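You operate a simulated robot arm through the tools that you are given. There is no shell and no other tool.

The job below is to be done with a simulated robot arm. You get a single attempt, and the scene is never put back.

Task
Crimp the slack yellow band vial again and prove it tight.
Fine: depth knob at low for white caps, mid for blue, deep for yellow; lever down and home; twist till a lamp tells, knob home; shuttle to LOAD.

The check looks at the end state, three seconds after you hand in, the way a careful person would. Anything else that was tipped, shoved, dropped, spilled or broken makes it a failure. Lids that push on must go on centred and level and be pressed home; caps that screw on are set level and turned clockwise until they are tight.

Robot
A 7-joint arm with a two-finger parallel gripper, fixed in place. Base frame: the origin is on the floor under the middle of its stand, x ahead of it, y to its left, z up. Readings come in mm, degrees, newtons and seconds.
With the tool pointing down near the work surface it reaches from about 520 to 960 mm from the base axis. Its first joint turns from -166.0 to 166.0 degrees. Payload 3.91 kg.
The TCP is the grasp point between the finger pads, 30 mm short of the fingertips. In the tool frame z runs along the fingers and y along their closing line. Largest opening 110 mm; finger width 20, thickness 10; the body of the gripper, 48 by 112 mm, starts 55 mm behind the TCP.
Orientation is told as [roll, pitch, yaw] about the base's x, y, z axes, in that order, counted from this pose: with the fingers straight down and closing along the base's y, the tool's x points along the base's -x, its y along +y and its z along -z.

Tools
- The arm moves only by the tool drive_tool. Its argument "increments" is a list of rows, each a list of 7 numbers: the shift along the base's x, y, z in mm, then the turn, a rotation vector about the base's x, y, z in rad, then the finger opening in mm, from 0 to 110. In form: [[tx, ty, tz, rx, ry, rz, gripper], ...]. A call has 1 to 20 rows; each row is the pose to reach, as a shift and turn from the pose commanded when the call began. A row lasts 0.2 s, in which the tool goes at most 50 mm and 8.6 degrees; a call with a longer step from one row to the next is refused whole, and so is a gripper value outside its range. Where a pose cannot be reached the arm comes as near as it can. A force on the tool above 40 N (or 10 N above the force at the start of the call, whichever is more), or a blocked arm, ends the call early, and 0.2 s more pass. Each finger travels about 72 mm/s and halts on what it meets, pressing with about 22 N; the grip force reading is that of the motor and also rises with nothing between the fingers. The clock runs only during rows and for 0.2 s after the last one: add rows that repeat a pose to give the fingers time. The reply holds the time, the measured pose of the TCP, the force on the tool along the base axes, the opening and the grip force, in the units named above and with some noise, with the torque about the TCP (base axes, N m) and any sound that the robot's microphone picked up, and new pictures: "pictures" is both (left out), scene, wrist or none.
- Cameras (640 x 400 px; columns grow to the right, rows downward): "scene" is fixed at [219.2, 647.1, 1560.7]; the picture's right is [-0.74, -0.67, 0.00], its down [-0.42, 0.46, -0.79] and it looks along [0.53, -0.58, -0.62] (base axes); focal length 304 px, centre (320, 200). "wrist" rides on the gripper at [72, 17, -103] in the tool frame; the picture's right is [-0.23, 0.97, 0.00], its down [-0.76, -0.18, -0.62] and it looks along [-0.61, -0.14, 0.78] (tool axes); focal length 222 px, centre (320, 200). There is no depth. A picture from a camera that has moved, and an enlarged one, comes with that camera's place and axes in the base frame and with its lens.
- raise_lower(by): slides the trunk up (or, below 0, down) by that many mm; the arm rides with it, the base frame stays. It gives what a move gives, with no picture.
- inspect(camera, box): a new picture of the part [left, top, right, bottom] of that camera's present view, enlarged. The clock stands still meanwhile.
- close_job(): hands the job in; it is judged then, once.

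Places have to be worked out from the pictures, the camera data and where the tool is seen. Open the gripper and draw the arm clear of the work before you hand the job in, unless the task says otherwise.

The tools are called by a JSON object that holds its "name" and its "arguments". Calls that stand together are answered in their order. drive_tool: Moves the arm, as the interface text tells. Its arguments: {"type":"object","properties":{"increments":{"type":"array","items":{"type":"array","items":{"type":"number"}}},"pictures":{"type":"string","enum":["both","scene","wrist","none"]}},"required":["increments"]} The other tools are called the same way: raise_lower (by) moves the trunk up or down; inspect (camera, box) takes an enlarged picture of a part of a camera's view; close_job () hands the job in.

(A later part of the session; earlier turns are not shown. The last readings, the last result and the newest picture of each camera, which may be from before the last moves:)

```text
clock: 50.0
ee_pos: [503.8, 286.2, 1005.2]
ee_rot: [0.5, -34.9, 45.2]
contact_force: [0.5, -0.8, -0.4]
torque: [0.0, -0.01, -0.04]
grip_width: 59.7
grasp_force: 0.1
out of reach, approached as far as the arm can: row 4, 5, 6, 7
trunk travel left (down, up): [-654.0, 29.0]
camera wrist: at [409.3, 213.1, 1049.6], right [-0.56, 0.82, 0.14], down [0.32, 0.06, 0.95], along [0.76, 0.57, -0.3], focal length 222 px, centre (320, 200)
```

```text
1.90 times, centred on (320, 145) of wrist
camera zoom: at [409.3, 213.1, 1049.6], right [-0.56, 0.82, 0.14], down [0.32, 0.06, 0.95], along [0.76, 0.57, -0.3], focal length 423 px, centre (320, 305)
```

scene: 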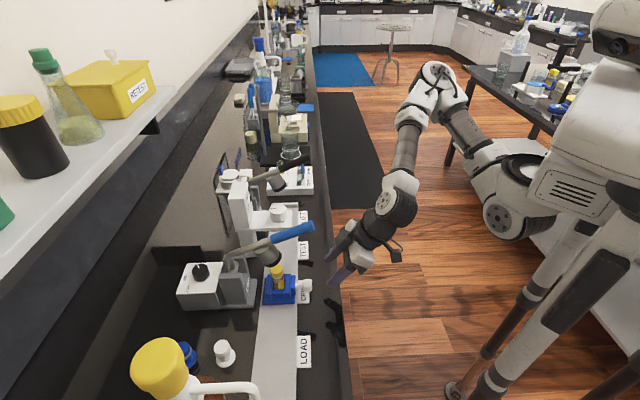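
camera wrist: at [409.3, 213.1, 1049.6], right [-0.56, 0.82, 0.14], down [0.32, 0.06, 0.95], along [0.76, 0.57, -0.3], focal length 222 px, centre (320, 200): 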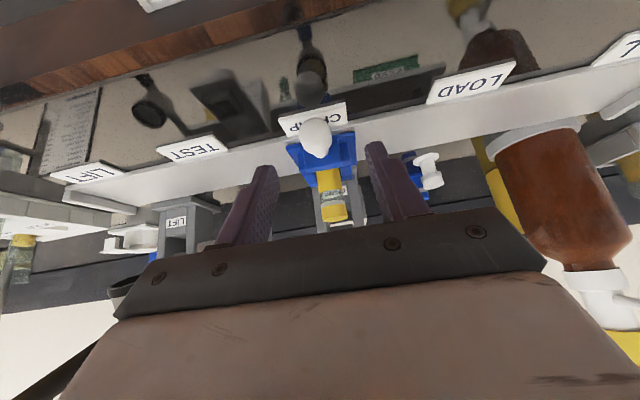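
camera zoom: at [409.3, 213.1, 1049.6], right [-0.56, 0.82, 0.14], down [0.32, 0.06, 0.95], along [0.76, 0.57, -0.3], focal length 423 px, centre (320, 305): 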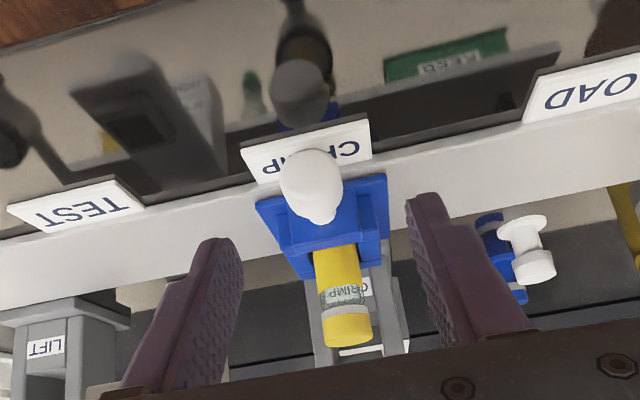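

Everything looks clear. I'll slide sideways away from the lever first, then rise and level the tool, ready to come over the lever handle.

{"name": "drive_tool", "arguments": {"increments": [[-20, 20, 0, 0, 0, 0, 60], [-45, 45, 0, 0, 0, 0, 60], [-64, 64, 20, 0, 0, 0, 60], [-64, 64, 60, -0.09, 0.09, 0, 60], [-64, 64, 100, -0.18, 0.18, 0, 60], [-64, 64, 140, -0.27, 0.27, 0, 60], [-64, 64, 180, -0.36, 0.36, 0, 60], [-64, 64, 210, -0.432, 0.432, 0, 60], [-64, 64, 210, -0.432, 0.432, 0, 60]], "pictures": "both"}}

```text
clock: 52.0
ee_pos: [440.3, 346.0, 1215.0]
ee_rot: [0.5, 0.1, 45.3]
contact_force: [-0.4, -0.3, -0.6]
torque: [-0.01, 0.0, 0.0]
grip_width: 60.2
grasp_force: 0.1
trunk travel left (down, up): [-654.0, 29.0]
camera wrist: at [379.8, 306.3, 1318.9], right [-0.53, 0.85, 0.01], down [0.67, 0.41, 0.62], along [0.52, 0.33, -0.78], focal length 222 px, centre (320, 200)
```

scene: 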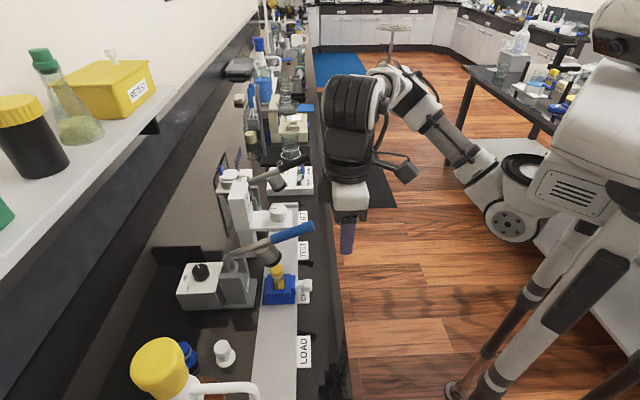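
wrist: 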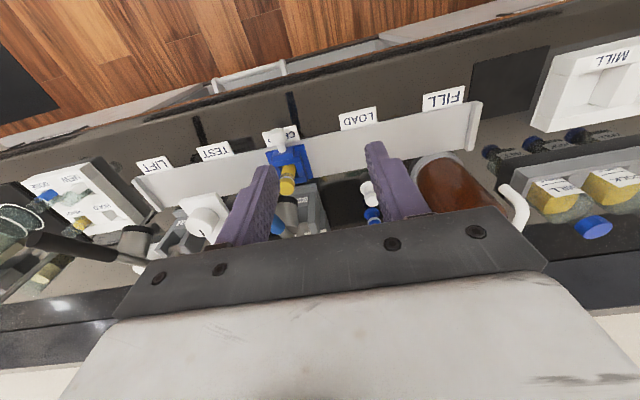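

I'll move in front of the lever handle at this height to measure it from the wrist camera.

{"name": "drive_tool", "arguments": {"increments": [[20, -20, 0, 0, 0, 0, 90], [40, -40, 0, 0, 0, 0, 110], [58, -58, 0, 0, 0, 0, 110], [58, -58, 0, 0, 0, 0, 110]], "pictures": "wrist"}}

{"name": "inspect", "arguments": {"camera": "wrist", "box": [230, 60, 430, 240]}}

{"name": "inspect", "arguments": {"camera": "scene", "box": [220, 210, 320, 300]}}

```text
clock: 53.0
ee_pos: [502.3, 286.5, 1214.9]
ee_rot: [0.6, -0.1, 45.2]
contact_force: [0.1, -0.4, -0.4]
torque: [-0.03, 0.04, -0.01]
grip_width: 109.9
grasp_force: 0.0
trunk travel left (down, up): [-654.0, 29.0]
camera wrist: at [440.5, 246.6, 1318.3], right [-0.53, 0.85, 0.01], down [0.67, 0.41, 0.62], along [0.52, 0.34, -0.78], focal length 222 px, centre (320, 200)
```

wrist: 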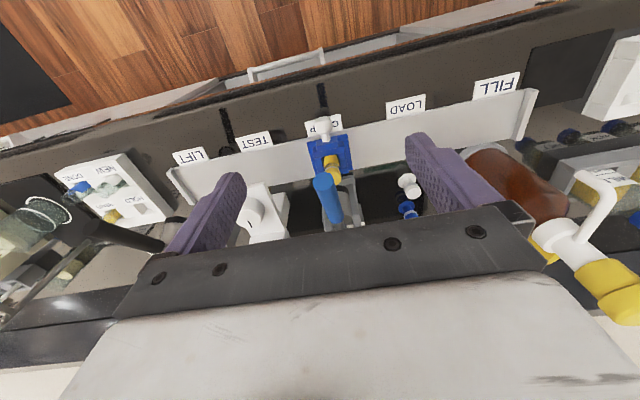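

```text
2.22 times, centred on (330, 150) of wrist
camera zoom: at [440.5, 246.6, 1318.3], right [-0.53, 0.85, 0.01], down [0.67, 0.41, 0.62], along [0.52, 0.34, -0.78], focal length 494 px, centre (298, 311)
```

zoom: 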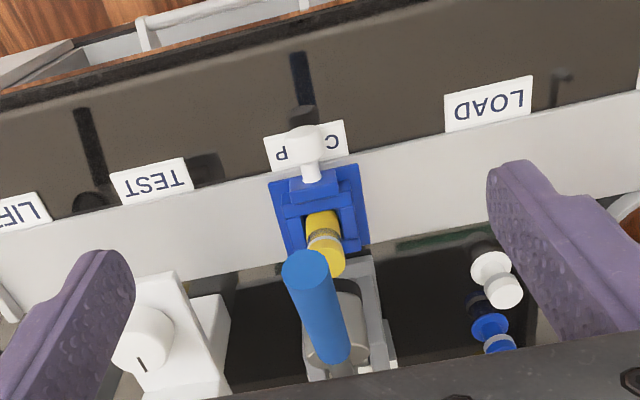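

```text
4.44 times, centred on (270, 255) of scene
camera zoom: at [219.2, 647.1, 1560.7], right [-0.74, -0.67, 0.0], down [-0.42, 0.46, -0.79], along [0.53, -0.58, -0.62], focal length 1351 px, centre (542, -44)
```

zoom: 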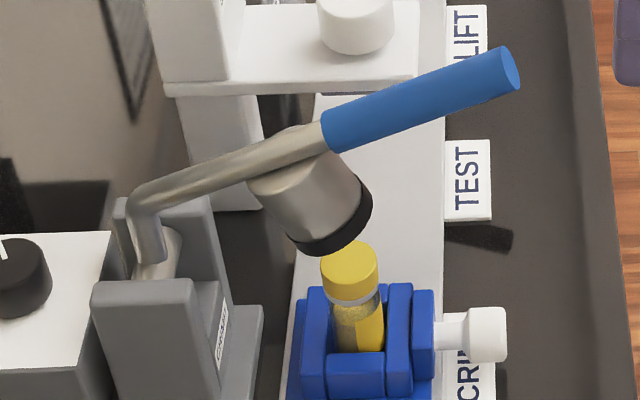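

Lever handle tip centre is (541, 317, 1131), sloping down toward the wall at ~23°, ~20 mm thick. I'll close the fingers and position above the handle near b≈622 (top surface ≈1136), tips ~18 mm clear.

{"name": "drive_tool", "arguments": {"increments": [[0, 0, 0, 0, 0, 0, 70], [0, 0, 0, 0, 0, 0, 30], [17, 14, 0, 0, 0, 0, 0], [34, 28, -15, 0, 0, 0, 0], [50, 41, -30, 0, 0, 0, 0], [50, 41, -30, 0, 0, 0, 0]], "pictures": "both"}}

{"name": "inspect", "arguments": {"camera": "scene", "box": [210, 150, 350, 300]}}

{"name": "inspect", "arguments": {"camera": "wrist", "box": [230, 60, 430, 240]}}

```text
clock: 54.4
ee_pos: [550.5, 327.5, 1183.3]
ee_rot: [0.4, 0.1, 45.2]
contact_force: [0.4, -0.2, -0.1]
torque: [0.01, 0.0, -0.01]
grip_width: 0.0
grasp_force: 21.8
trunk travel left (down, up): [-654.0, 29.0]
camera wrist: at [489.3, 287.9, 1288.1], right [-0.53, 0.85, 0.01], down [0.67, 0.41, 0.62], along [0.52, 0.34, -0.78], focal length 222 px, centre (320, 200)
```

scene: 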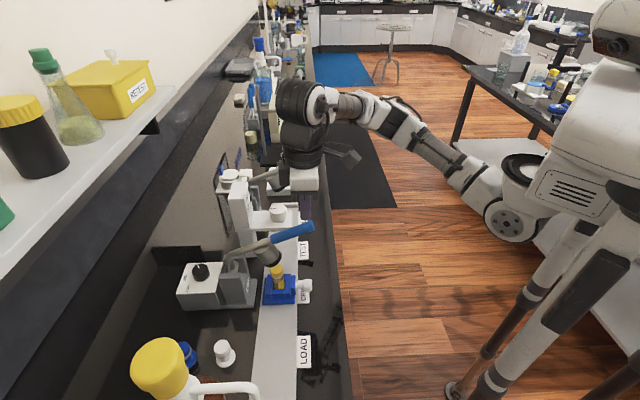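
wrist: 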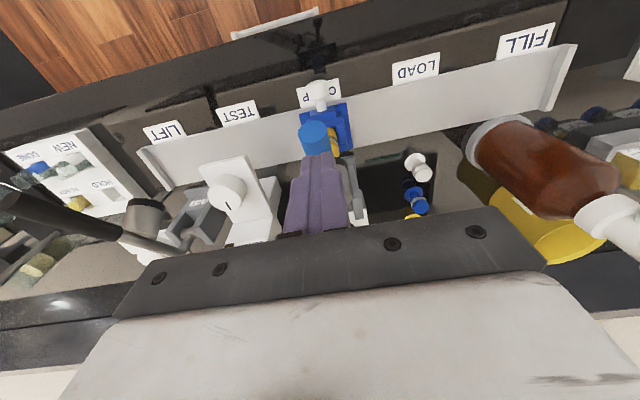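

```text
2.67 times, centred on (280, 225) of scene
camera zoom: at [219.2, 647.1, 1560.7], right [-0.74, -0.67, 0.0], down [-0.42, 0.46, -0.79], along [0.53, -0.58, -0.62], focal length 811 px, centre (427, 133)
```

zoom: 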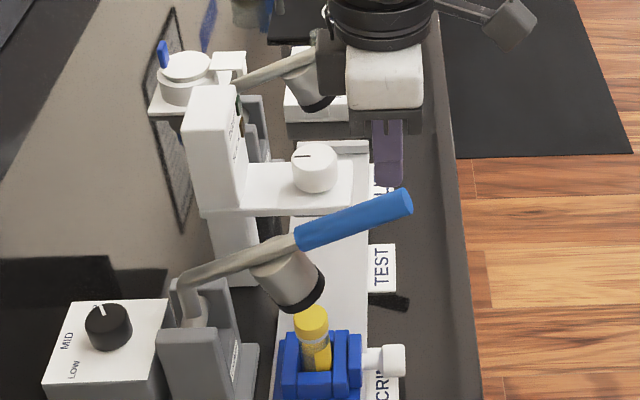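

```text
2.22 times, centred on (330, 150) of wrist
camera zoom: at [489.3, 287.9, 1288.1], right [-0.53, 0.85, 0.01], down [0.67, 0.41, 0.62], along [0.52, 0.34, -0.78], focal length 494 px, centre (298, 311)
```

zoom: 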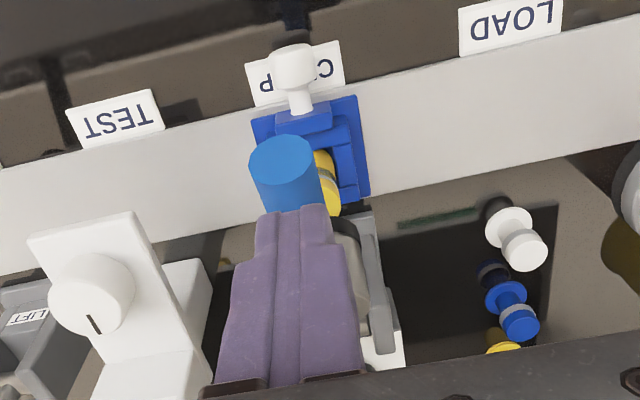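

Aligned above the handle (a≈158, b≈621). I'll press down gently to find contact.

{"name": "drive_tool", "arguments": {"increments": [[0.7, -0.7, -6, 0, 0, 0, 0], [0.7, -0.7, -12, 0, 0, 0, 0], [0.7, -0.7, -17, 0, 0, 0, 0], [0.7, -0.7, -21, 0, 0, 0, 0], [0.7, -0.7, -25, 0, 0, 0, 0]], "pictures": "none"}}

```text
clock: 55.6
ee_pos: [552.1, 326.4, 1159.0]
ee_rot: [0.6, 0.0, 45.1]
contact_force: [-0.3, -0.4, 0.8]
torque: [0.0, -0.02, 0.03]
grip_width: 0.0
grasp_force: 22.3
trunk travel left (down, up): [-654.0, 29.0]
```

No contact yet at tip z≈1129; continue slowly.

{"name": "drive_tool", "arguments": {"increments": [[0, 0, -3, 0, 0, 0, 0], [0, 0, -6, 0, 0, 0, 0], [-0.5, -0.5, -9, 0, 0, 0, 0], [-1, -1, -12, 0, 0, 0, 0]], "pictures": "scene"}}

{"name": "inspect", "arguments": {"camera": "scene", "box": [210, 150, 350, 300]}}

```text
clock: 56.6
ee_pos: [551.4, 325.8, 1147.3]
ee_rot: [0.5, 0.0, 45.2]
contact_force: [-0.2, 0.1, 0.6]
torque: [0.0, 0.01, 0.0]
grip_width: 0.0
grasp_force: 22.3
trunk travel left (down, up): [-654.0, 29.0]
```

scene: 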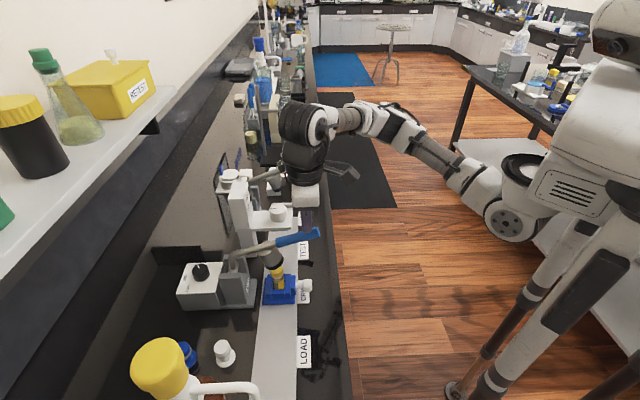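

```text
2.67 times, centred on (280, 225) of scene
camera zoom: at [219.2, 647.1, 1560.7], right [-0.74, -0.67, 0.0], down [-0.42, 0.46, -0.79], along [0.53, -0.58, -0.62], focal length 811 px, centre (427, 133)
```

zoom: 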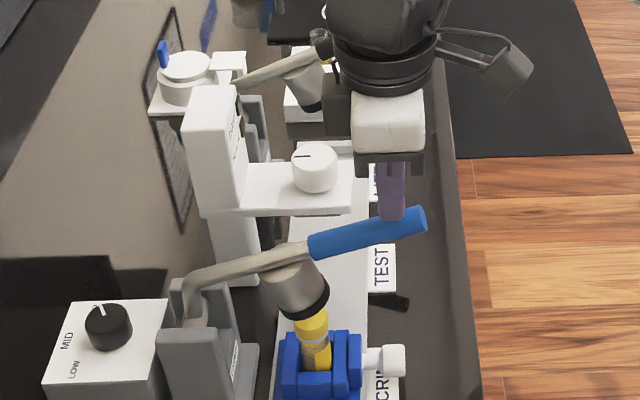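

The lever moved down with nearly no resistance and the plunger is now just above the cap. I'll keep pressing along its arc in small steps.

{"name": "drive_tool", "arguments": {"increments": [[-0.8, -0.8, -4, 0, 0, 0, 0], [-1.6, -1.6, -8, 0, 0, 0, 0], [-2.4, -2.4, -12, 0, 0, 0, 0], [-3.0, -3.0, -16, 0, 0, 0, 0]], "pictures": "scene"}}

{"name": "inspect", "arguments": {"camera": "scene", "box": [210, 150, 350, 300]}}

```text
clock: 57.6
ee_pos: [546.9, 323.0, 1132.5]
ee_rot: [0.5, 0.0, 45.1]
contact_force: [0.4, 1.2, 0.6]
torque: [-0.04, 0.01, -0.01]
grip_width: 0.0
grasp_force: 21.9
trunk travel left (down, up): [-654.0, 29.0]
```

scene: 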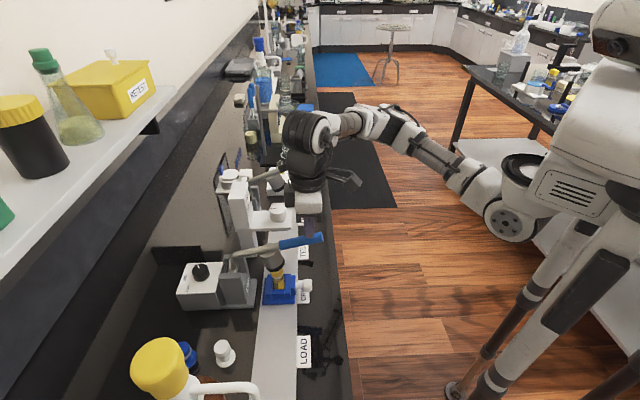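

```text
2.67 times, centred on (280, 225) of scene
camera zoom: at [219.2, 647.1, 1560.7], right [-0.74, -0.67, 0.0], down [-0.42, 0.46, -0.79], along [0.53, -0.58, -0.62], focal length 811 px, centre (427, 133)
```

zoom: 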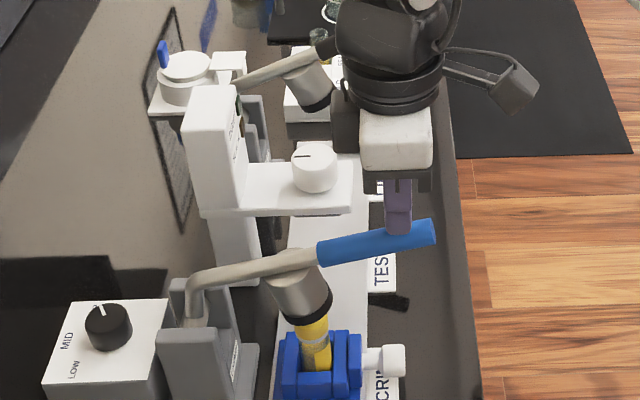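

The plunger is coming onto the cap; still negligible force. Continue pressing.

{"name": "drive_tool", "arguments": {"increments": [[-0.6, -0.6, -3, 0, 0, 0, 0], [-1.2, -1.2, -6, 0, 0, 0, 0], [-1.8, -1.8, -9, 0, 0, 0, 0], [-2.4, -2.4, -12, 0, 0, 0, 0]], "pictures": "scene"}}

{"name": "inspect", "arguments": {"camera": "scene", "box": [210, 180, 340, 310]}}

```text
clock: 58.6
ee_pos: [545.0, 318.9, 1120.2]
ee_rot: [0.5, 0.1, 45.0]
contact_force: [0.0, -1.3, 0.2]
torque: [-0.01, 0.01, -0.01]
grip_width: 0.0
grasp_force: 21.9
trunk travel left (down, up): [-654.0, 29.0]
```

scene: 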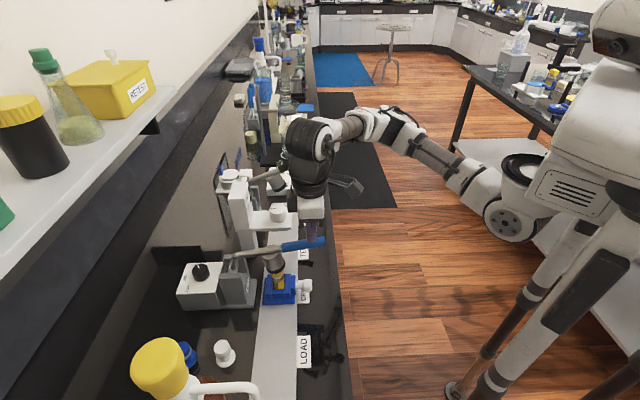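

```text
3.08 times, centred on (275, 245) of scene
camera zoom: at [219.2, 647.1, 1560.7], right [-0.74, -0.67, 0.0], down [-0.42, 0.46, -0.79], along [0.53, -0.58, -0.62], focal length 936 px, centre (458, 62)
```

zoom: 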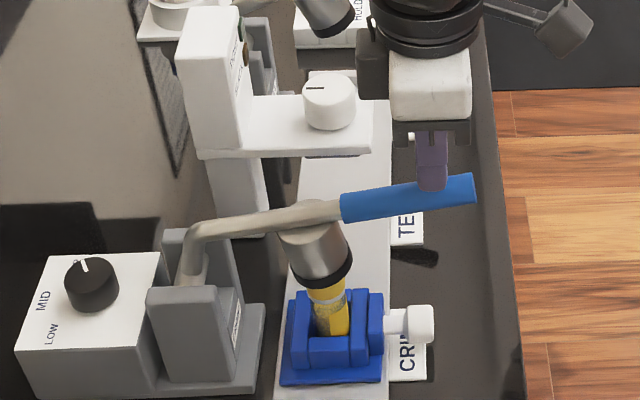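

Plunger now covers the cap; force still low. Keep pressing down in small steps until it resists firmly.

{"name": "drive_tool", "arguments": {"increments": [[-0.4, -0.4, -3, 0, 0, 0, 0], [-0.8, -0.8, -6, 0, 0, 0, 0], [-1.2, -1.2, -9, 0, 0, 0, 0], [-1.6, -1.6, -12, 0, 0, 0, 0]], "pictures": "scene"}}

{"name": "inspect", "arguments": {"camera": "scene", "box": [210, 180, 340, 310]}}

```text
clock: 59.6
ee_pos: [542.6, 318.4, 1108.5]
ee_rot: [0.4, 0.1, 45.2]
contact_force: [-0.2, -0.5, 0.2]
torque: [0.0, 0.01, -0.03]
grip_width: 0.0
grasp_force: 21.8
trunk travel left (down, up): [-654.0, 29.0]
```

scene: 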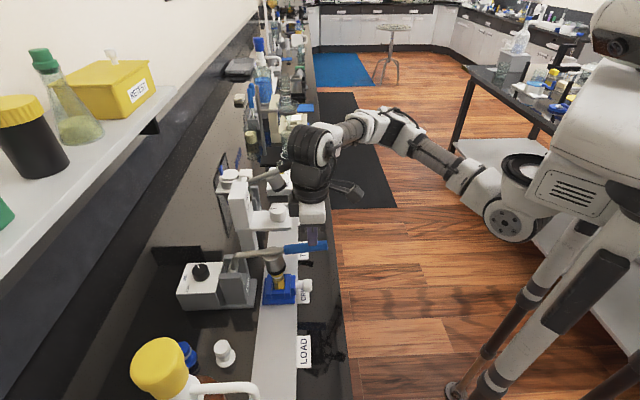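

```text
3.08 times, centred on (275, 245) of scene
camera zoom: at [219.2, 647.1, 1560.7], right [-0.74, -0.67, 0.0], down [-0.42, 0.46, -0.79], along [0.53, -0.58, -0.62], focal length 936 px, centre (458, 62)
```

zoom: 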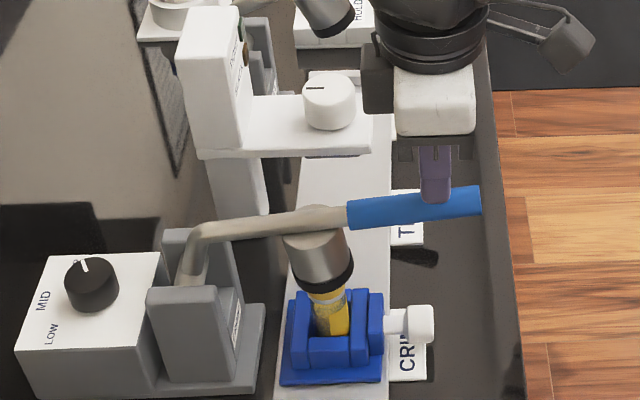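

Still free-moving. Continue pressing.

{"name": "drive_tool", "arguments": {"increments": [[-0.3, -0.3, -3, 0, 0, 0, 0], [-0.6, -0.6, -6, 0, 0, 0, 0], [-0.9, -0.9, -9, 0, 0, 0, 0], [-1.2, -1.2, -12, 0, 0, 0, 0]], "pictures": "scene"}}

{"name": "inspect", "arguments": {"camera": "scene", "box": [210, 180, 340, 310]}}

```text
clock: 60.6
ee_pos: [541.3, 318.1, 1095.8]
ee_rot: [0.5, 0.0, 45.1]
contact_force: [0.1, 0.5, 0.2]
torque: [0.01, -0.02, 0.01]
grip_width: 0.2
grasp_force: 21.8
trunk travel left (down, up): [-654.0, 29.0]
```

scene: 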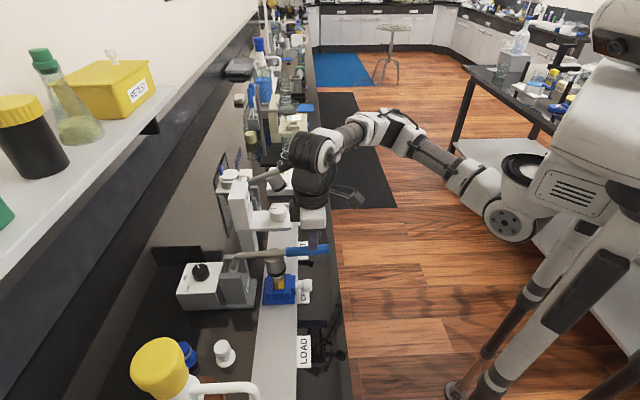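

```text
3.08 times, centred on (275, 245) of scene
camera zoom: at [219.2, 647.1, 1560.7], right [-0.74, -0.67, 0.0], down [-0.42, 0.46, -0.79], along [0.53, -0.58, -0.62], focal length 936 px, centre (458, 62)
```

zoom: 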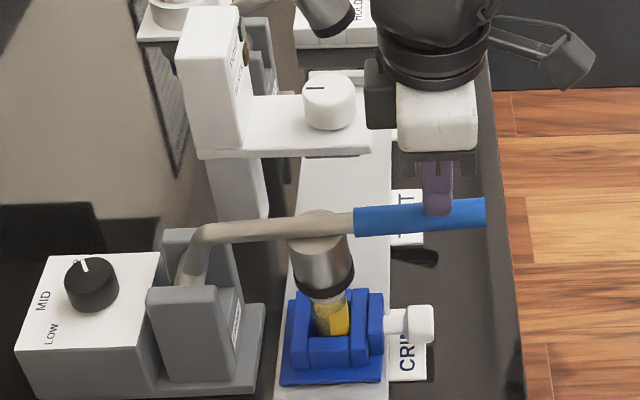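

Lever nearly horizontal, no resistance yet. Continue.

{"name": "drive_tool", "arguments": {"increments": [[-0.2, -0.2, -3, 0, 0, 0, 0], [-0.4, -0.4, -6, 0, 0, 0, 0], [-0.6, -0.6, -9, 0, 0, 0, 0], [-0.8, -0.8, -12, 0, 0, 0, 0]], "pictures": "scene"}}

{"name": "inspect", "arguments": {"camera": "scene", "box": [210, 180, 340, 310]}}

```text
clock: 61.6
ee_pos: [542.4, 316.2, 1083.1]
ee_rot: [0.5, 0.0, 45.1]
contact_force: [0.3, -0.3, 0.8]
torque: [-0.01, -0.02, -0.04]
grip_width: 0.1
grasp_force: 22.4
trunk travel left (down, up): [-654.0, 29.0]
```

scene: 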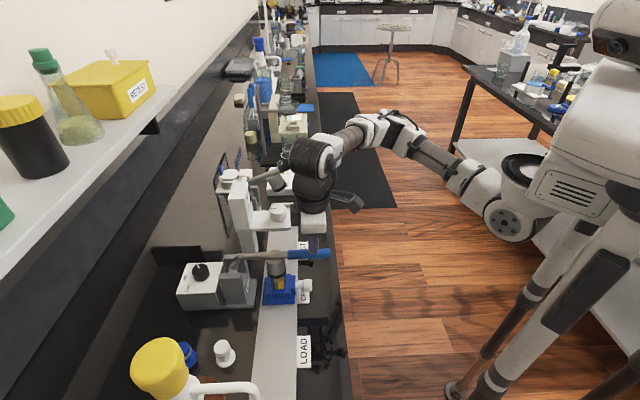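

```text
3.08 times, centred on (275, 245) of scene
camera zoom: at [219.2, 647.1, 1560.7], right [-0.74, -0.67, 0.0], down [-0.42, 0.46, -0.79], along [0.53, -0.58, -0.62], focal length 936 px, centre (458, 62)
```

zoom: 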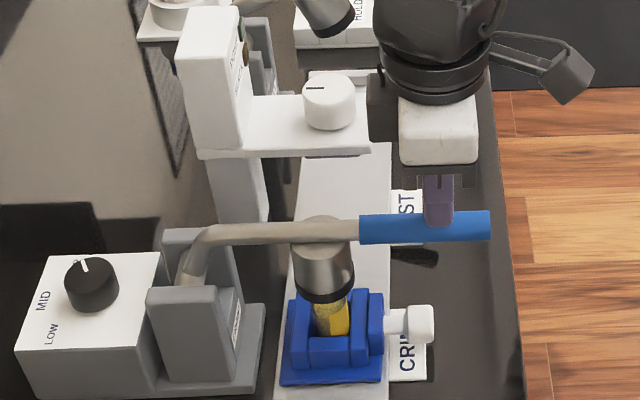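

Still free. Continue pressing.

{"name": "drive_tool", "arguments": {"increments": [[0, 0, -3, 0, 0, 0, 0], [0, 0, -6, 0, 0, 0, 0], [0, 0, -9, 0, 0, 0, 0], [0, 0, -12, 0, 0, 0, 0]], "pictures": "scene"}}

{"name": "inspect", "arguments": {"camera": "scene", "box": [210, 180, 340, 310]}}

```text
clock: 62.4
ee_pos: [542.4, 317.9, 1082.5]
ee_rot: [0.5, -0.5, 45.1]
contact_force: [-4.5, -8.7, 23.1]
torque: [-0.39, 0.27, -0.04]
grip_width: 0.2
grasp_force: 22.5
trunk travel left (down, up): [-654.0, 29.0]
stopped in row 3: the force on the tool passed its limit at 44 N (the readings are from after the stop); the commanded pose is now the measured one
```

scene: 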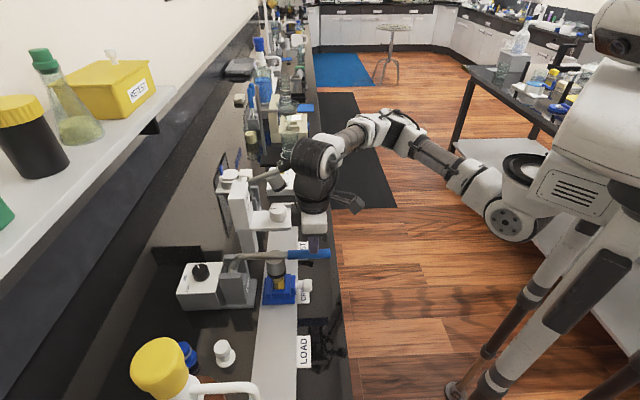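

```text
3.08 times, centred on (275, 245) of scene
camera zoom: at [219.2, 647.1, 1560.7], right [-0.74, -0.67, 0.0], down [-0.42, 0.46, -0.79], along [0.53, -0.58, -0.62], focal length 936 px, centre (458, 62)
```

zoom: 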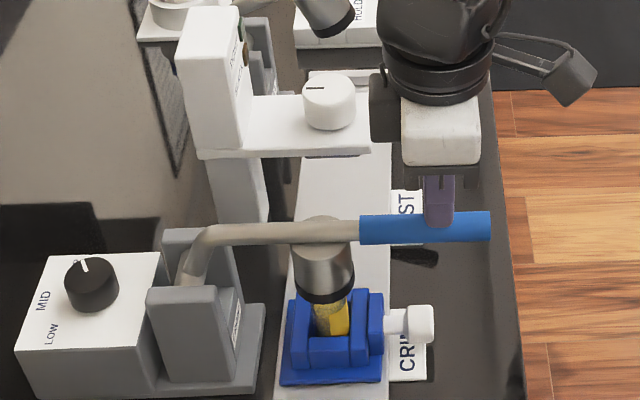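

It now resists firmly with the lever horizontal (plunger vertical on the cap) — the lever seems at its down stop. I'll hold a firm press for a moment to be sure it is fully down.

{"name": "drive_tool", "arguments": {"increments": [[0, 0, -0.7, 0, 0, 0, 0], [0, 0, -1.4, 0, 0, 0, 0], [0, 0, -2, 0, 0, 0, 0], [0, 0, -2, 0, 0, 0, 0], [0, 0, -2, 0, 0, 0, 0]], "pictures": "scene"}}

{"name": "inspect", "arguments": {"camera": "scene", "box": [240, 220, 330, 310]}}

```text
clock: 63.1
ee_pos: [540.9, 316.6, 1082.6]
ee_rot: [0.5, -0.9, 45.2]
contact_force: [-6.6, -6.9, 22.9]
torque: [-0.43, 0.34, 0.01]
grip_width: 0.0
grasp_force: 22.7
trunk travel left (down, up): [-654.0, 29.0]
stopped in row 3: the force on the tool passed its limit at 41 N (the readings are from after the stop); the commanded pose is now the measured one
```

scene: 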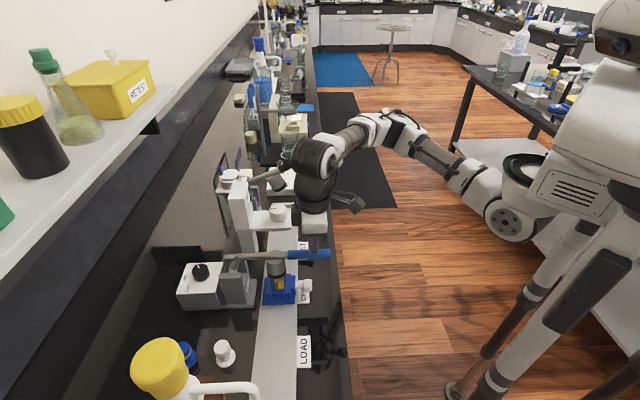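

```text
4.44 times, centred on (285, 265) of scene
camera zoom: at [219.2, 647.1, 1560.7], right [-0.74, -0.67, 0.0], down [-0.42, 0.46, -0.79], along [0.53, -0.58, -0.62], focal length 1351 px, centre (476, -89)
```

zoom: 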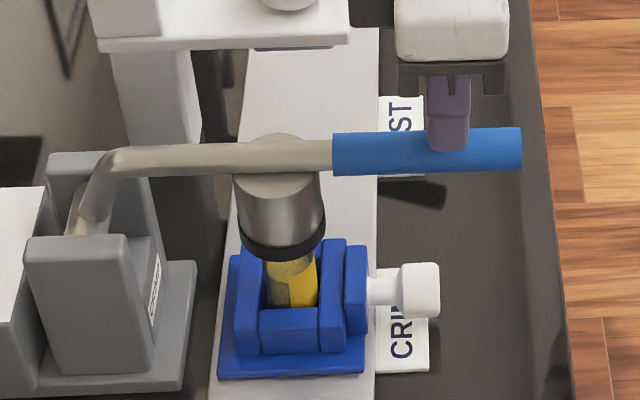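

The lever is hard against its stop, level, with the plunger seated over the cap. Now I'll raise the tool and see whether the lever comes back by itself.

{"name": "drive_tool", "arguments": {"increments": [[0, 0, 5, 0, 0, 0, 0], [0, 0, 15, 0, 0, 0, 0], [0, 0, 30, 0, 0, 0, 0], [0, 0, 50, 0, 0, 0, 0], [0, 0, 50, 0, 0, 0, 0]], "pictures": "scene"}}

{"name": "inspect", "arguments": {"camera": "scene", "box": [210, 180, 340, 310]}}

```text
clock: 64.3
ee_pos: [542.8, 318.3, 1127.4]
ee_rot: [0.6, -0.6, 45.1]
contact_force: [-0.3, 1.1, 0.8]
torque: [0.06, 0.02, 0.01]
grip_width: 0.0
grasp_force: 21.7
trunk travel left (down, up): [-654.0, 29.0]
```

scene: 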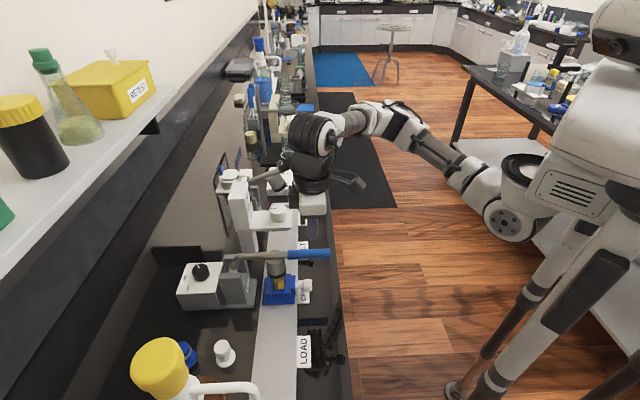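

```text
3.08 times, centred on (275, 245) of scene
camera zoom: at [219.2, 647.1, 1560.7], right [-0.74, -0.67, 0.0], down [-0.42, 0.46, -0.79], along [0.53, -0.58, -0.62], focal length 936 px, centre (458, 62)
```

zoom: 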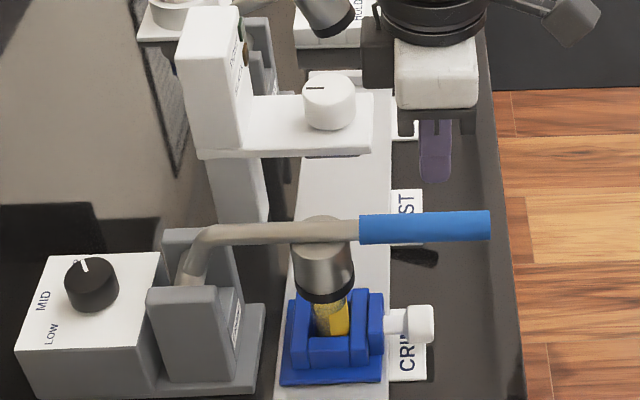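

The lever stays down, so it must be lifted home. I'll open the fingers and lower them astride the handle (now level at z≈1042, spanning b≈568–665), then grip it.

{"name": "drive_tool", "arguments": {"increments": [[0, 0, 0, 0, 0, 0, 30], [0, 0, 0, 0, 0, 0, 60], [0, 0, -20, 0, 0, 0, 60], [0, 0, -45, 0, 0, 0, 60], [0, 0, -70, 0, 0, 0, 60], [0, 0, -84, 0, 0, 0, 60], [0, 0, -84, 0, 0, 0, 60]], "pictures": "both"}}

{"name": "inspect", "arguments": {"camera": "scene", "box": [210, 180, 340, 310]}}

{"name": "inspect", "arguments": {"camera": "wrist", "box": [220, 60, 420, 240]}}

```text
clock: 65.9
ee_pos: [543.0, 319.6, 1043.8]
ee_rot: [0.6, -0.7, 45.1]
contact_force: [0.0, -0.3, -1.0]
torque: [-0.03, -0.03, 0.0]
grip_width: 60.1
grasp_force: 0.1
trunk travel left (down, up): [-654.0, 29.0]
camera wrist: at [481.6, 277.8, 1147.1], right [-0.53, 0.85, 0.01], down [0.66, 0.41, 0.63], along [0.53, 0.34, -0.78], focal length 222 px, centre (320, 200)
```

scene: 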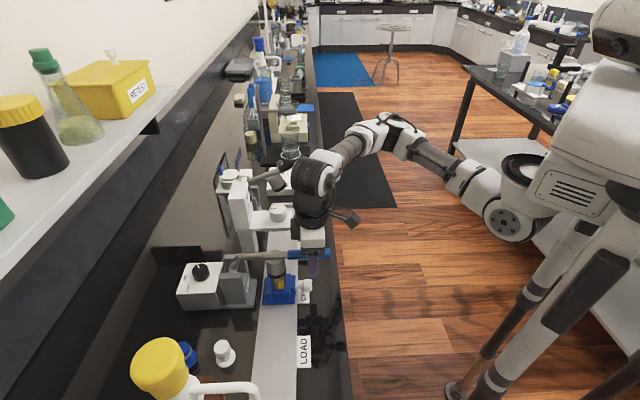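
wrist: 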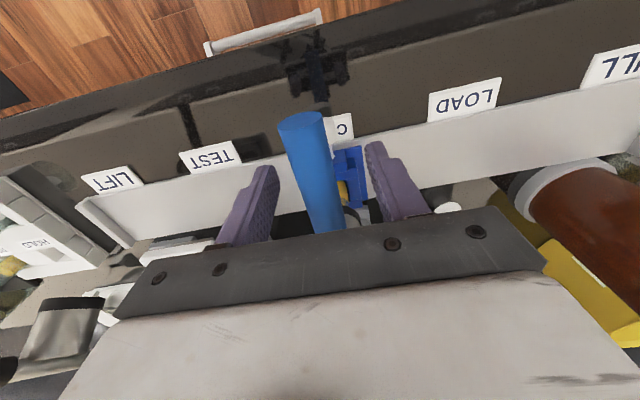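

```text
3.08 times, centred on (275, 245) of scene
camera zoom: at [219.2, 647.1, 1560.7], right [-0.74, -0.67, 0.0], down [-0.42, 0.46, -0.79], along [0.53, -0.58, -0.62], focal length 936 px, centre (458, 62)
```

zoom: 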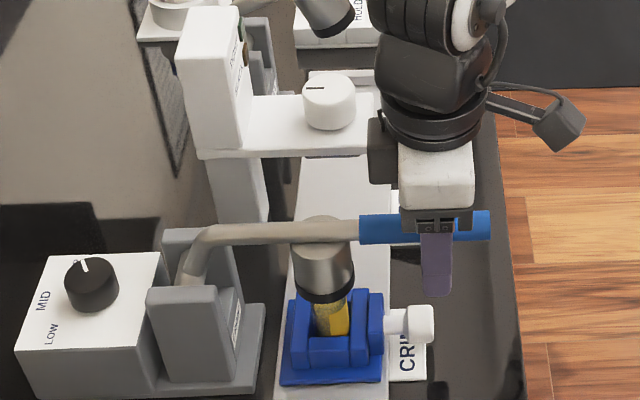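

```text
2.22 times, centred on (320, 150) of wrist
camera zoom: at [481.6, 277.8, 1147.1], right [-0.53, 0.85, 0.01], down [0.66, 0.41, 0.63], along [0.53, 0.34, -0.78], focal length 494 px, centre (320, 311)
```

zoom: 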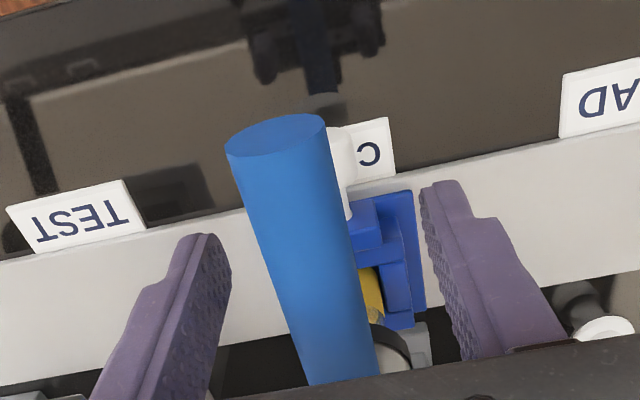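

The handle lies between the fingers. Close on it.

{"name": "drive_tool", "arguments": {"increments": [[0, 0, 0, 0, 0, 0, 40], [0, 0, 0, 0, 0, 0, 25], [0, 0, 0, 0, 0, 0, 12], [0, 0, 0, 0, 0, 0, 12]], "pictures": "none"}}

```text
clock: 66.9
ee_pos: [544.3, 317.6, 1044.0]
ee_rot: [0.5, -0.6, 45.1]
contact_force: [3.5, -3.5, 1.4]
torque: [-0.05, -0.01, -0.07]
grip_width: 21.4
grasp_force: 44.8
trunk travel left (down, up): [-654.0, 29.0]
```

Gripped (21 mm). Lift it along its arc about the pivot toward home.

{"name": "drive_tool", "arguments": {"increments": [[2.7, 2.7, 13.6, 0, 0, 0, 12], [6, 6, 26.9, 0, 0, 0, 12], [10, 10, 39.9, 0, 0, 0, 12], [14.6, 14.6, 52.5, 0, 0, 0, 12], [14.6, 14.6, 52.5, 0, 0, 0, 12]], "pictures": "scene"}}

{"name": "inspect", "arguments": {"camera": "scene", "box": [210, 180, 340, 310]}}

```text
clock: 68.1
ee_pos: [559.2, 332.8, 1096.5]
ee_rot: [0.6, -0.4, 45.1]
contact_force: [11.1, -6.0, -10.1]
torque: [-0.95, 0.82, -0.35]
grip_width: 21.9
grasp_force: 45.5
trunk travel left (down, up): [-654.0, 29.0]
```

scene: 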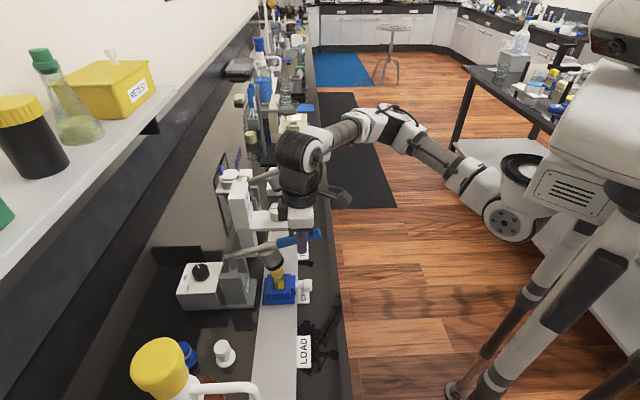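

```text
3.08 times, centred on (275, 245) of scene
camera zoom: at [219.2, 647.1, 1560.7], right [-0.74, -0.67, 0.0], down [-0.42, 0.46, -0.79], along [0.53, -0.58, -0.62], focal length 936 px, centre (458, 62)
```

zoom: 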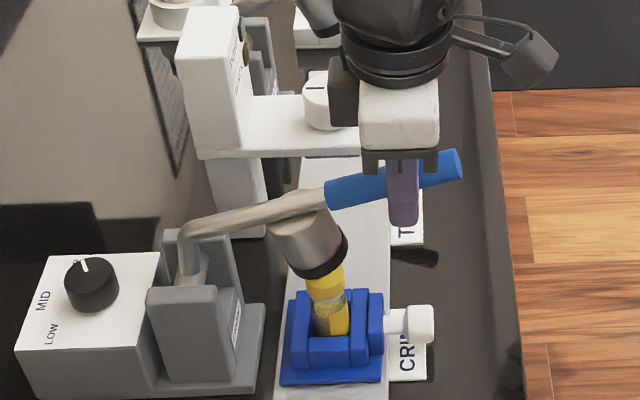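

The lever follows nicely and the vial stays put. Continue up to the original home angle.

{"name": "drive_tool", "arguments": {"increments": [[2.6, 2.6, 6, 0, 0, 0, 12], [5.2, 5.2, 12, 0, 0, 0, 12], [7.7, 7.7, 17, 0, 0, 0, 12], [10.2, 10.2, 22, 0, 0, 0, 12], [10.2, 10.2, 22, 0, 0, 0, 12]], "pictures": "scene"}}

{"name": "inspect", "arguments": {"camera": "scene", "box": [170, 210, 330, 310]}}

```text
clock: 69.3
ee_pos: [568.8, 342.9, 1115.3]
ee_rot: [0.3, -0.1, 45.1]
contact_force: [3.8, -1.4, -18.1]
torque: [0.41, -0.96, -0.01]
grip_width: 21.6
grasp_force: 44.7
trunk travel left (down, up): [-654.0, 29.0]
stopped in row 5: the force on the tool passed its limit at 40 N (the readings are from after the stop); the commanded pose is now the measured one
```

scene: 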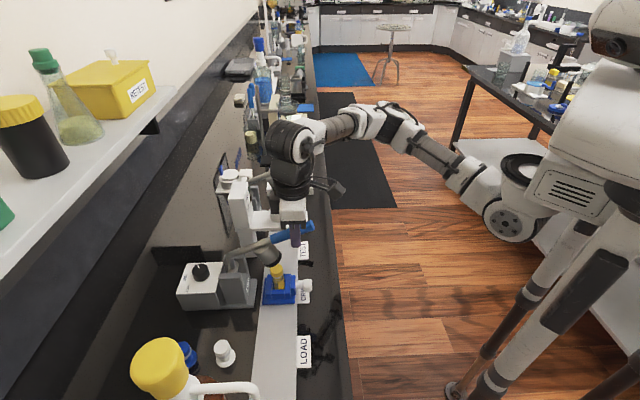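

```text
4.00 times, centred on (250, 260) of scene
camera zoom: at [219.2, 647.1, 1560.7], right [-0.74, -0.67, 0.0], down [-0.42, 0.46, -0.79], along [0.53, -0.58, -0.62], focal length 1216 px, centre (600, -40)
```

zoom: 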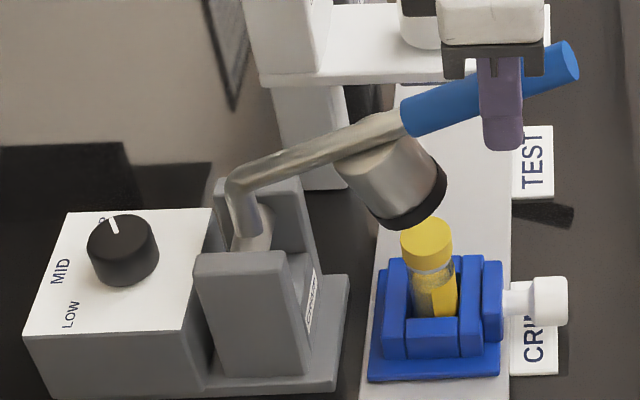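

The picture matches the original lever pose exactly (end cap at the same pixel) and it reached its upper stop. Release and rise above it.

{"name": "drive_tool", "arguments": {"increments": [[0, 0, 0, 0, 0, 0, 30], [0, 0, 0, 0, 0, 0, 50], [0, 0, 0, 0, 0, 0, 60], [0, 0, 25, 0, 0, 0, 60], [0, 0, 50, 0, 0, 0, 60], [0, 0, 75, 0, 0, 0, 60], [0, 0, 95, 0, 0, 0, 60], [0, 0, 95, 0, 0, 0, 60]], "pictures": "both"}}

{"name": "inspect", "arguments": {"camera": "scene", "box": [170, 210, 330, 310]}}

{"name": "inspect", "arguments": {"camera": "scene", "box": [255, 250, 325, 310]}}

```text
clock: 71.1
ee_pos: [566.8, 342.7, 1213.1]
ee_rot: [0.4, -0.3, 45.3]
contact_force: [-0.3, -0.4, -0.6]
torque: [-0.01, 0.02, 0.02]
grip_width: 59.9
grasp_force: 0.0
trunk travel left (down, up): [-654.0, 29.0]
camera wrist: at [504.7, 302.4, 1317.2], right [-0.53, 0.85, 0.01], down [0.66, 0.41, 0.63], along [0.53, 0.34, -0.78], focal length 222 px, centre (320, 200)
```

scene: 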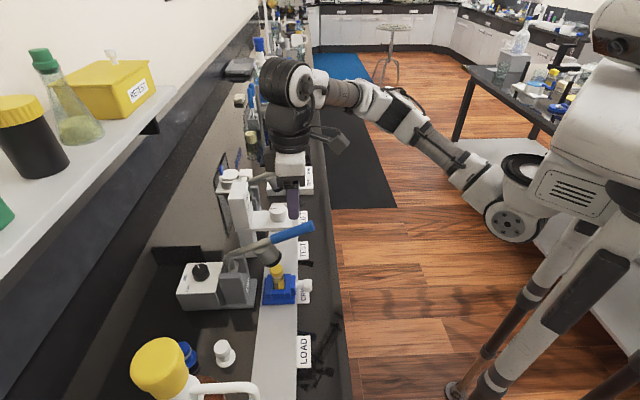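
wrist: 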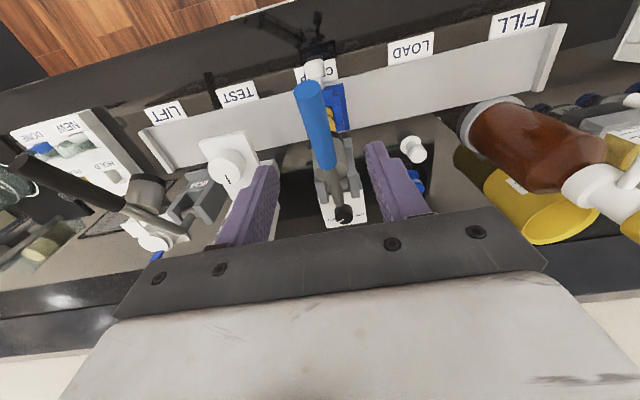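

```text
4.00 times, centred on (250, 260) of scene
camera zoom: at [219.2, 647.1, 1560.7], right [-0.74, -0.67, 0.0], down [-0.42, 0.46, -0.79], along [0.53, -0.58, -0.62], focal length 1216 px, centre (600, -40)
```

zoom: 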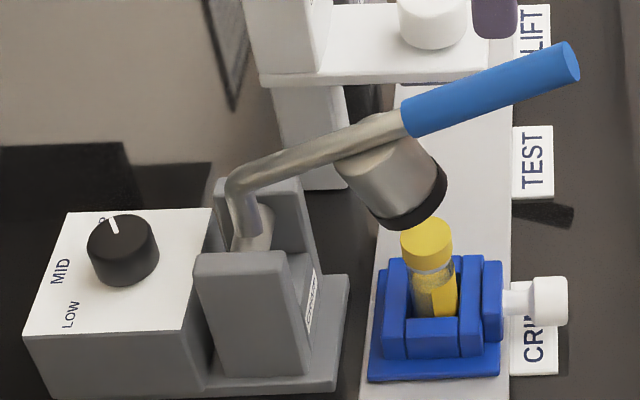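

```text
6.67 times, centred on (290, 280) of scene
camera zoom: at [219.2, 647.1, 1560.7], right [-0.74, -0.67, 0.0], down [-0.42, 0.46, -0.79], along [0.53, -0.58, -0.62], focal length 2027 px, centre (520, -333)
```

zoom: 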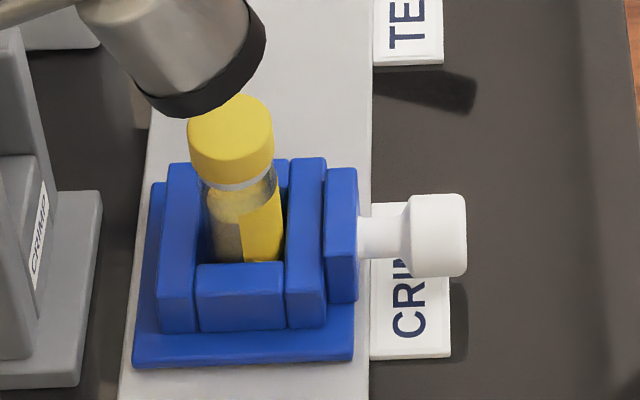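

The lever is home and stays; vial unaffected in its pocket. Next: move to the front-left, tilt 35° again, and return to the shuttle handle from below the lever.

{"name": "drive_tool", "arguments": {"increments": [[-20, -20, 0, 0, 0, 0, 60], [-42, -42, 0, 0, 0, 0, 60], [-61, -61, 0, 0, 0, 0, 60], [-85, -37, 0, 0, 0, 0, 60], [-108, -14, 0, 0, 0, 0, 60], [-126, 4, 0, 0.09, -0.09, 0, 60], [-126, 4, -40, 0.18, -0.18, 0, 60], [-126, 4, -80, 0.27, -0.27, 0, 60], [-126, 4, -120, 0.36, -0.36, 0, 60], [-126, 4, -160, 0.432, -0.432, 0, 60], [-126, 4, -200, 0.432, -0.432, 0, 60], [-126, 4, -200, 0.432, -0.432, 0, 60]], "pictures": "both"}}

```text
clock: 73.7
ee_pos: [438.0, 346.7, 1012.2]
ee_rot: [0.3, -35.3, 45.3]
contact_force: [-1.7, 0.1, 0.4]
torque: [0.02, 0.02, -0.03]
grip_width: 59.7
grasp_force: 0.1
trunk travel left (down, up): [-654.0, 29.0]
camera wrist: at [344.2, 273.6, 1054.6], right [-0.56, 0.81, 0.14], down [0.31, 0.06, 0.95], along [0.76, 0.58, -0.29], focal length 222 px, centre (320, 200)
```

scene: 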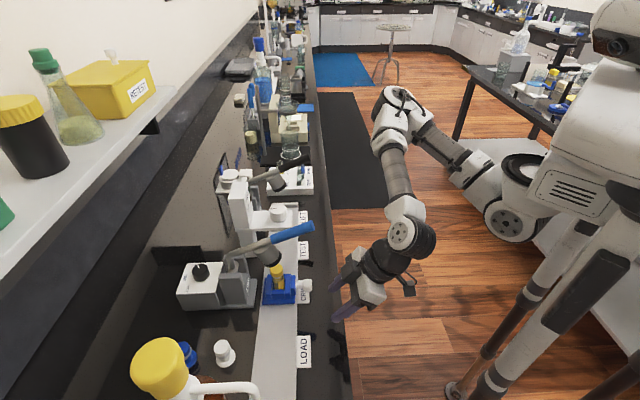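
wrist: 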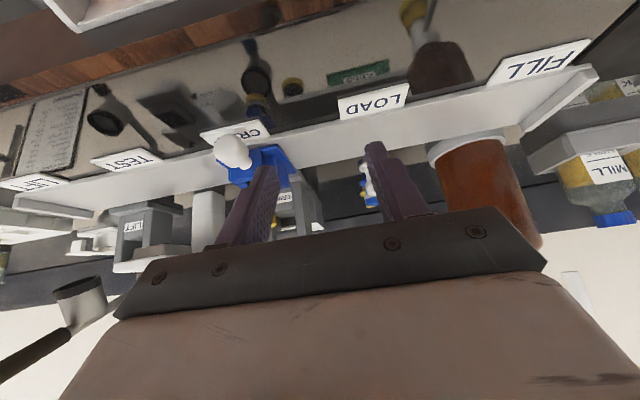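

In position in front. I'll slide along to the handle's station and move to the pre-approach point under the lever.

{"name": "drive_tool", "arguments": {"increments": [[22, -22, 0, 0, 0, 0, 60], [44, -44, 0, 0, 0, 0, 60], [67, -67, 0, 0, 0, 0, 60], [78, -57, -12, 0, 0, 0, 60], [88.4, -47.2, -23, 0, 0, 0, 60], [88.4, -47.2, -23, 0, 0, 0, 60]], "pictures": "both"}}

{"name": "inspect", "arguments": {"camera": "wrist", "box": [220, 60, 460, 240]}}

{"name": "inspect", "arguments": {"camera": "scene", "box": [240, 200, 380, 320]}}

```text
clock: 75.1
ee_pos: [530.7, 297.4, 989.9]
ee_rot: [0.3, -35.2, 45.4]
contact_force: [0.3, -0.5, -0.5]
torque: [0.01, 0.04, 0.01]
grip_width: 60.1
grasp_force: 0.1
trunk travel left (down, up): [-654.0, 29.0]
camera wrist: at [435.3, 225.2, 1032.7], right [-0.56, 0.82, 0.14], down [0.31, 0.06, 0.95], along [0.77, 0.58, -0.29], focal length 222 px, centre (320, 200)
```

scene: 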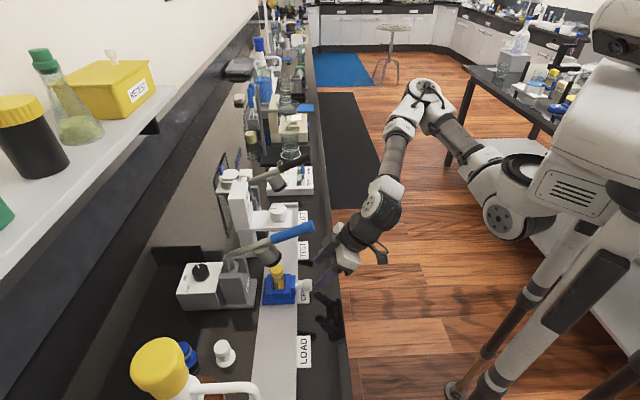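
wrist: 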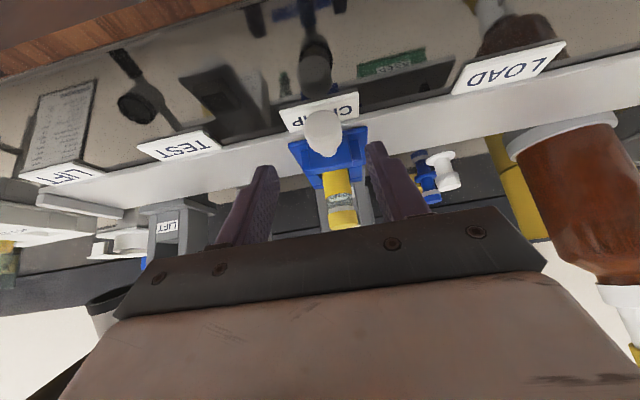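

```text
2.22 times, centred on (340, 150) of wrist
camera zoom: at [435.3, 225.2, 1032.7], right [-0.56, 0.82, 0.14], down [0.31, 0.06, 0.95], along [0.77, 0.58, -0.29], focal length 494 px, centre (276, 311)
```

zoom: 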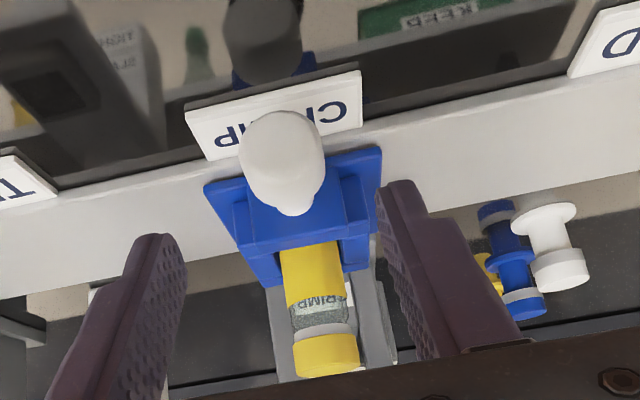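

```text
3.33 times, centred on (310, 260) of scene
camera zoom: at [219.2, 647.1, 1560.7], right [-0.74, -0.67, 0.0], down [-0.42, 0.46, -0.79], along [0.53, -0.58, -0.62], focal length 1014 px, centre (353, 0)
```

zoom: 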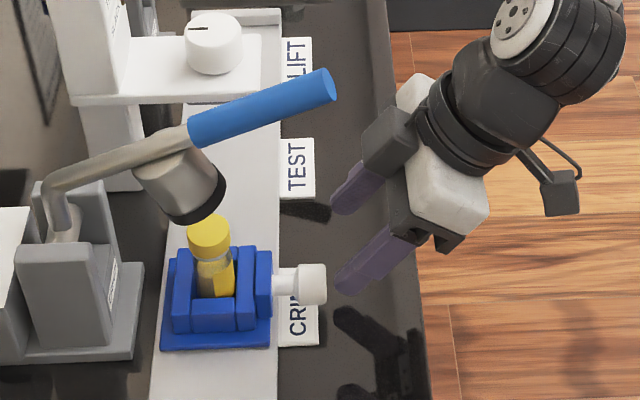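

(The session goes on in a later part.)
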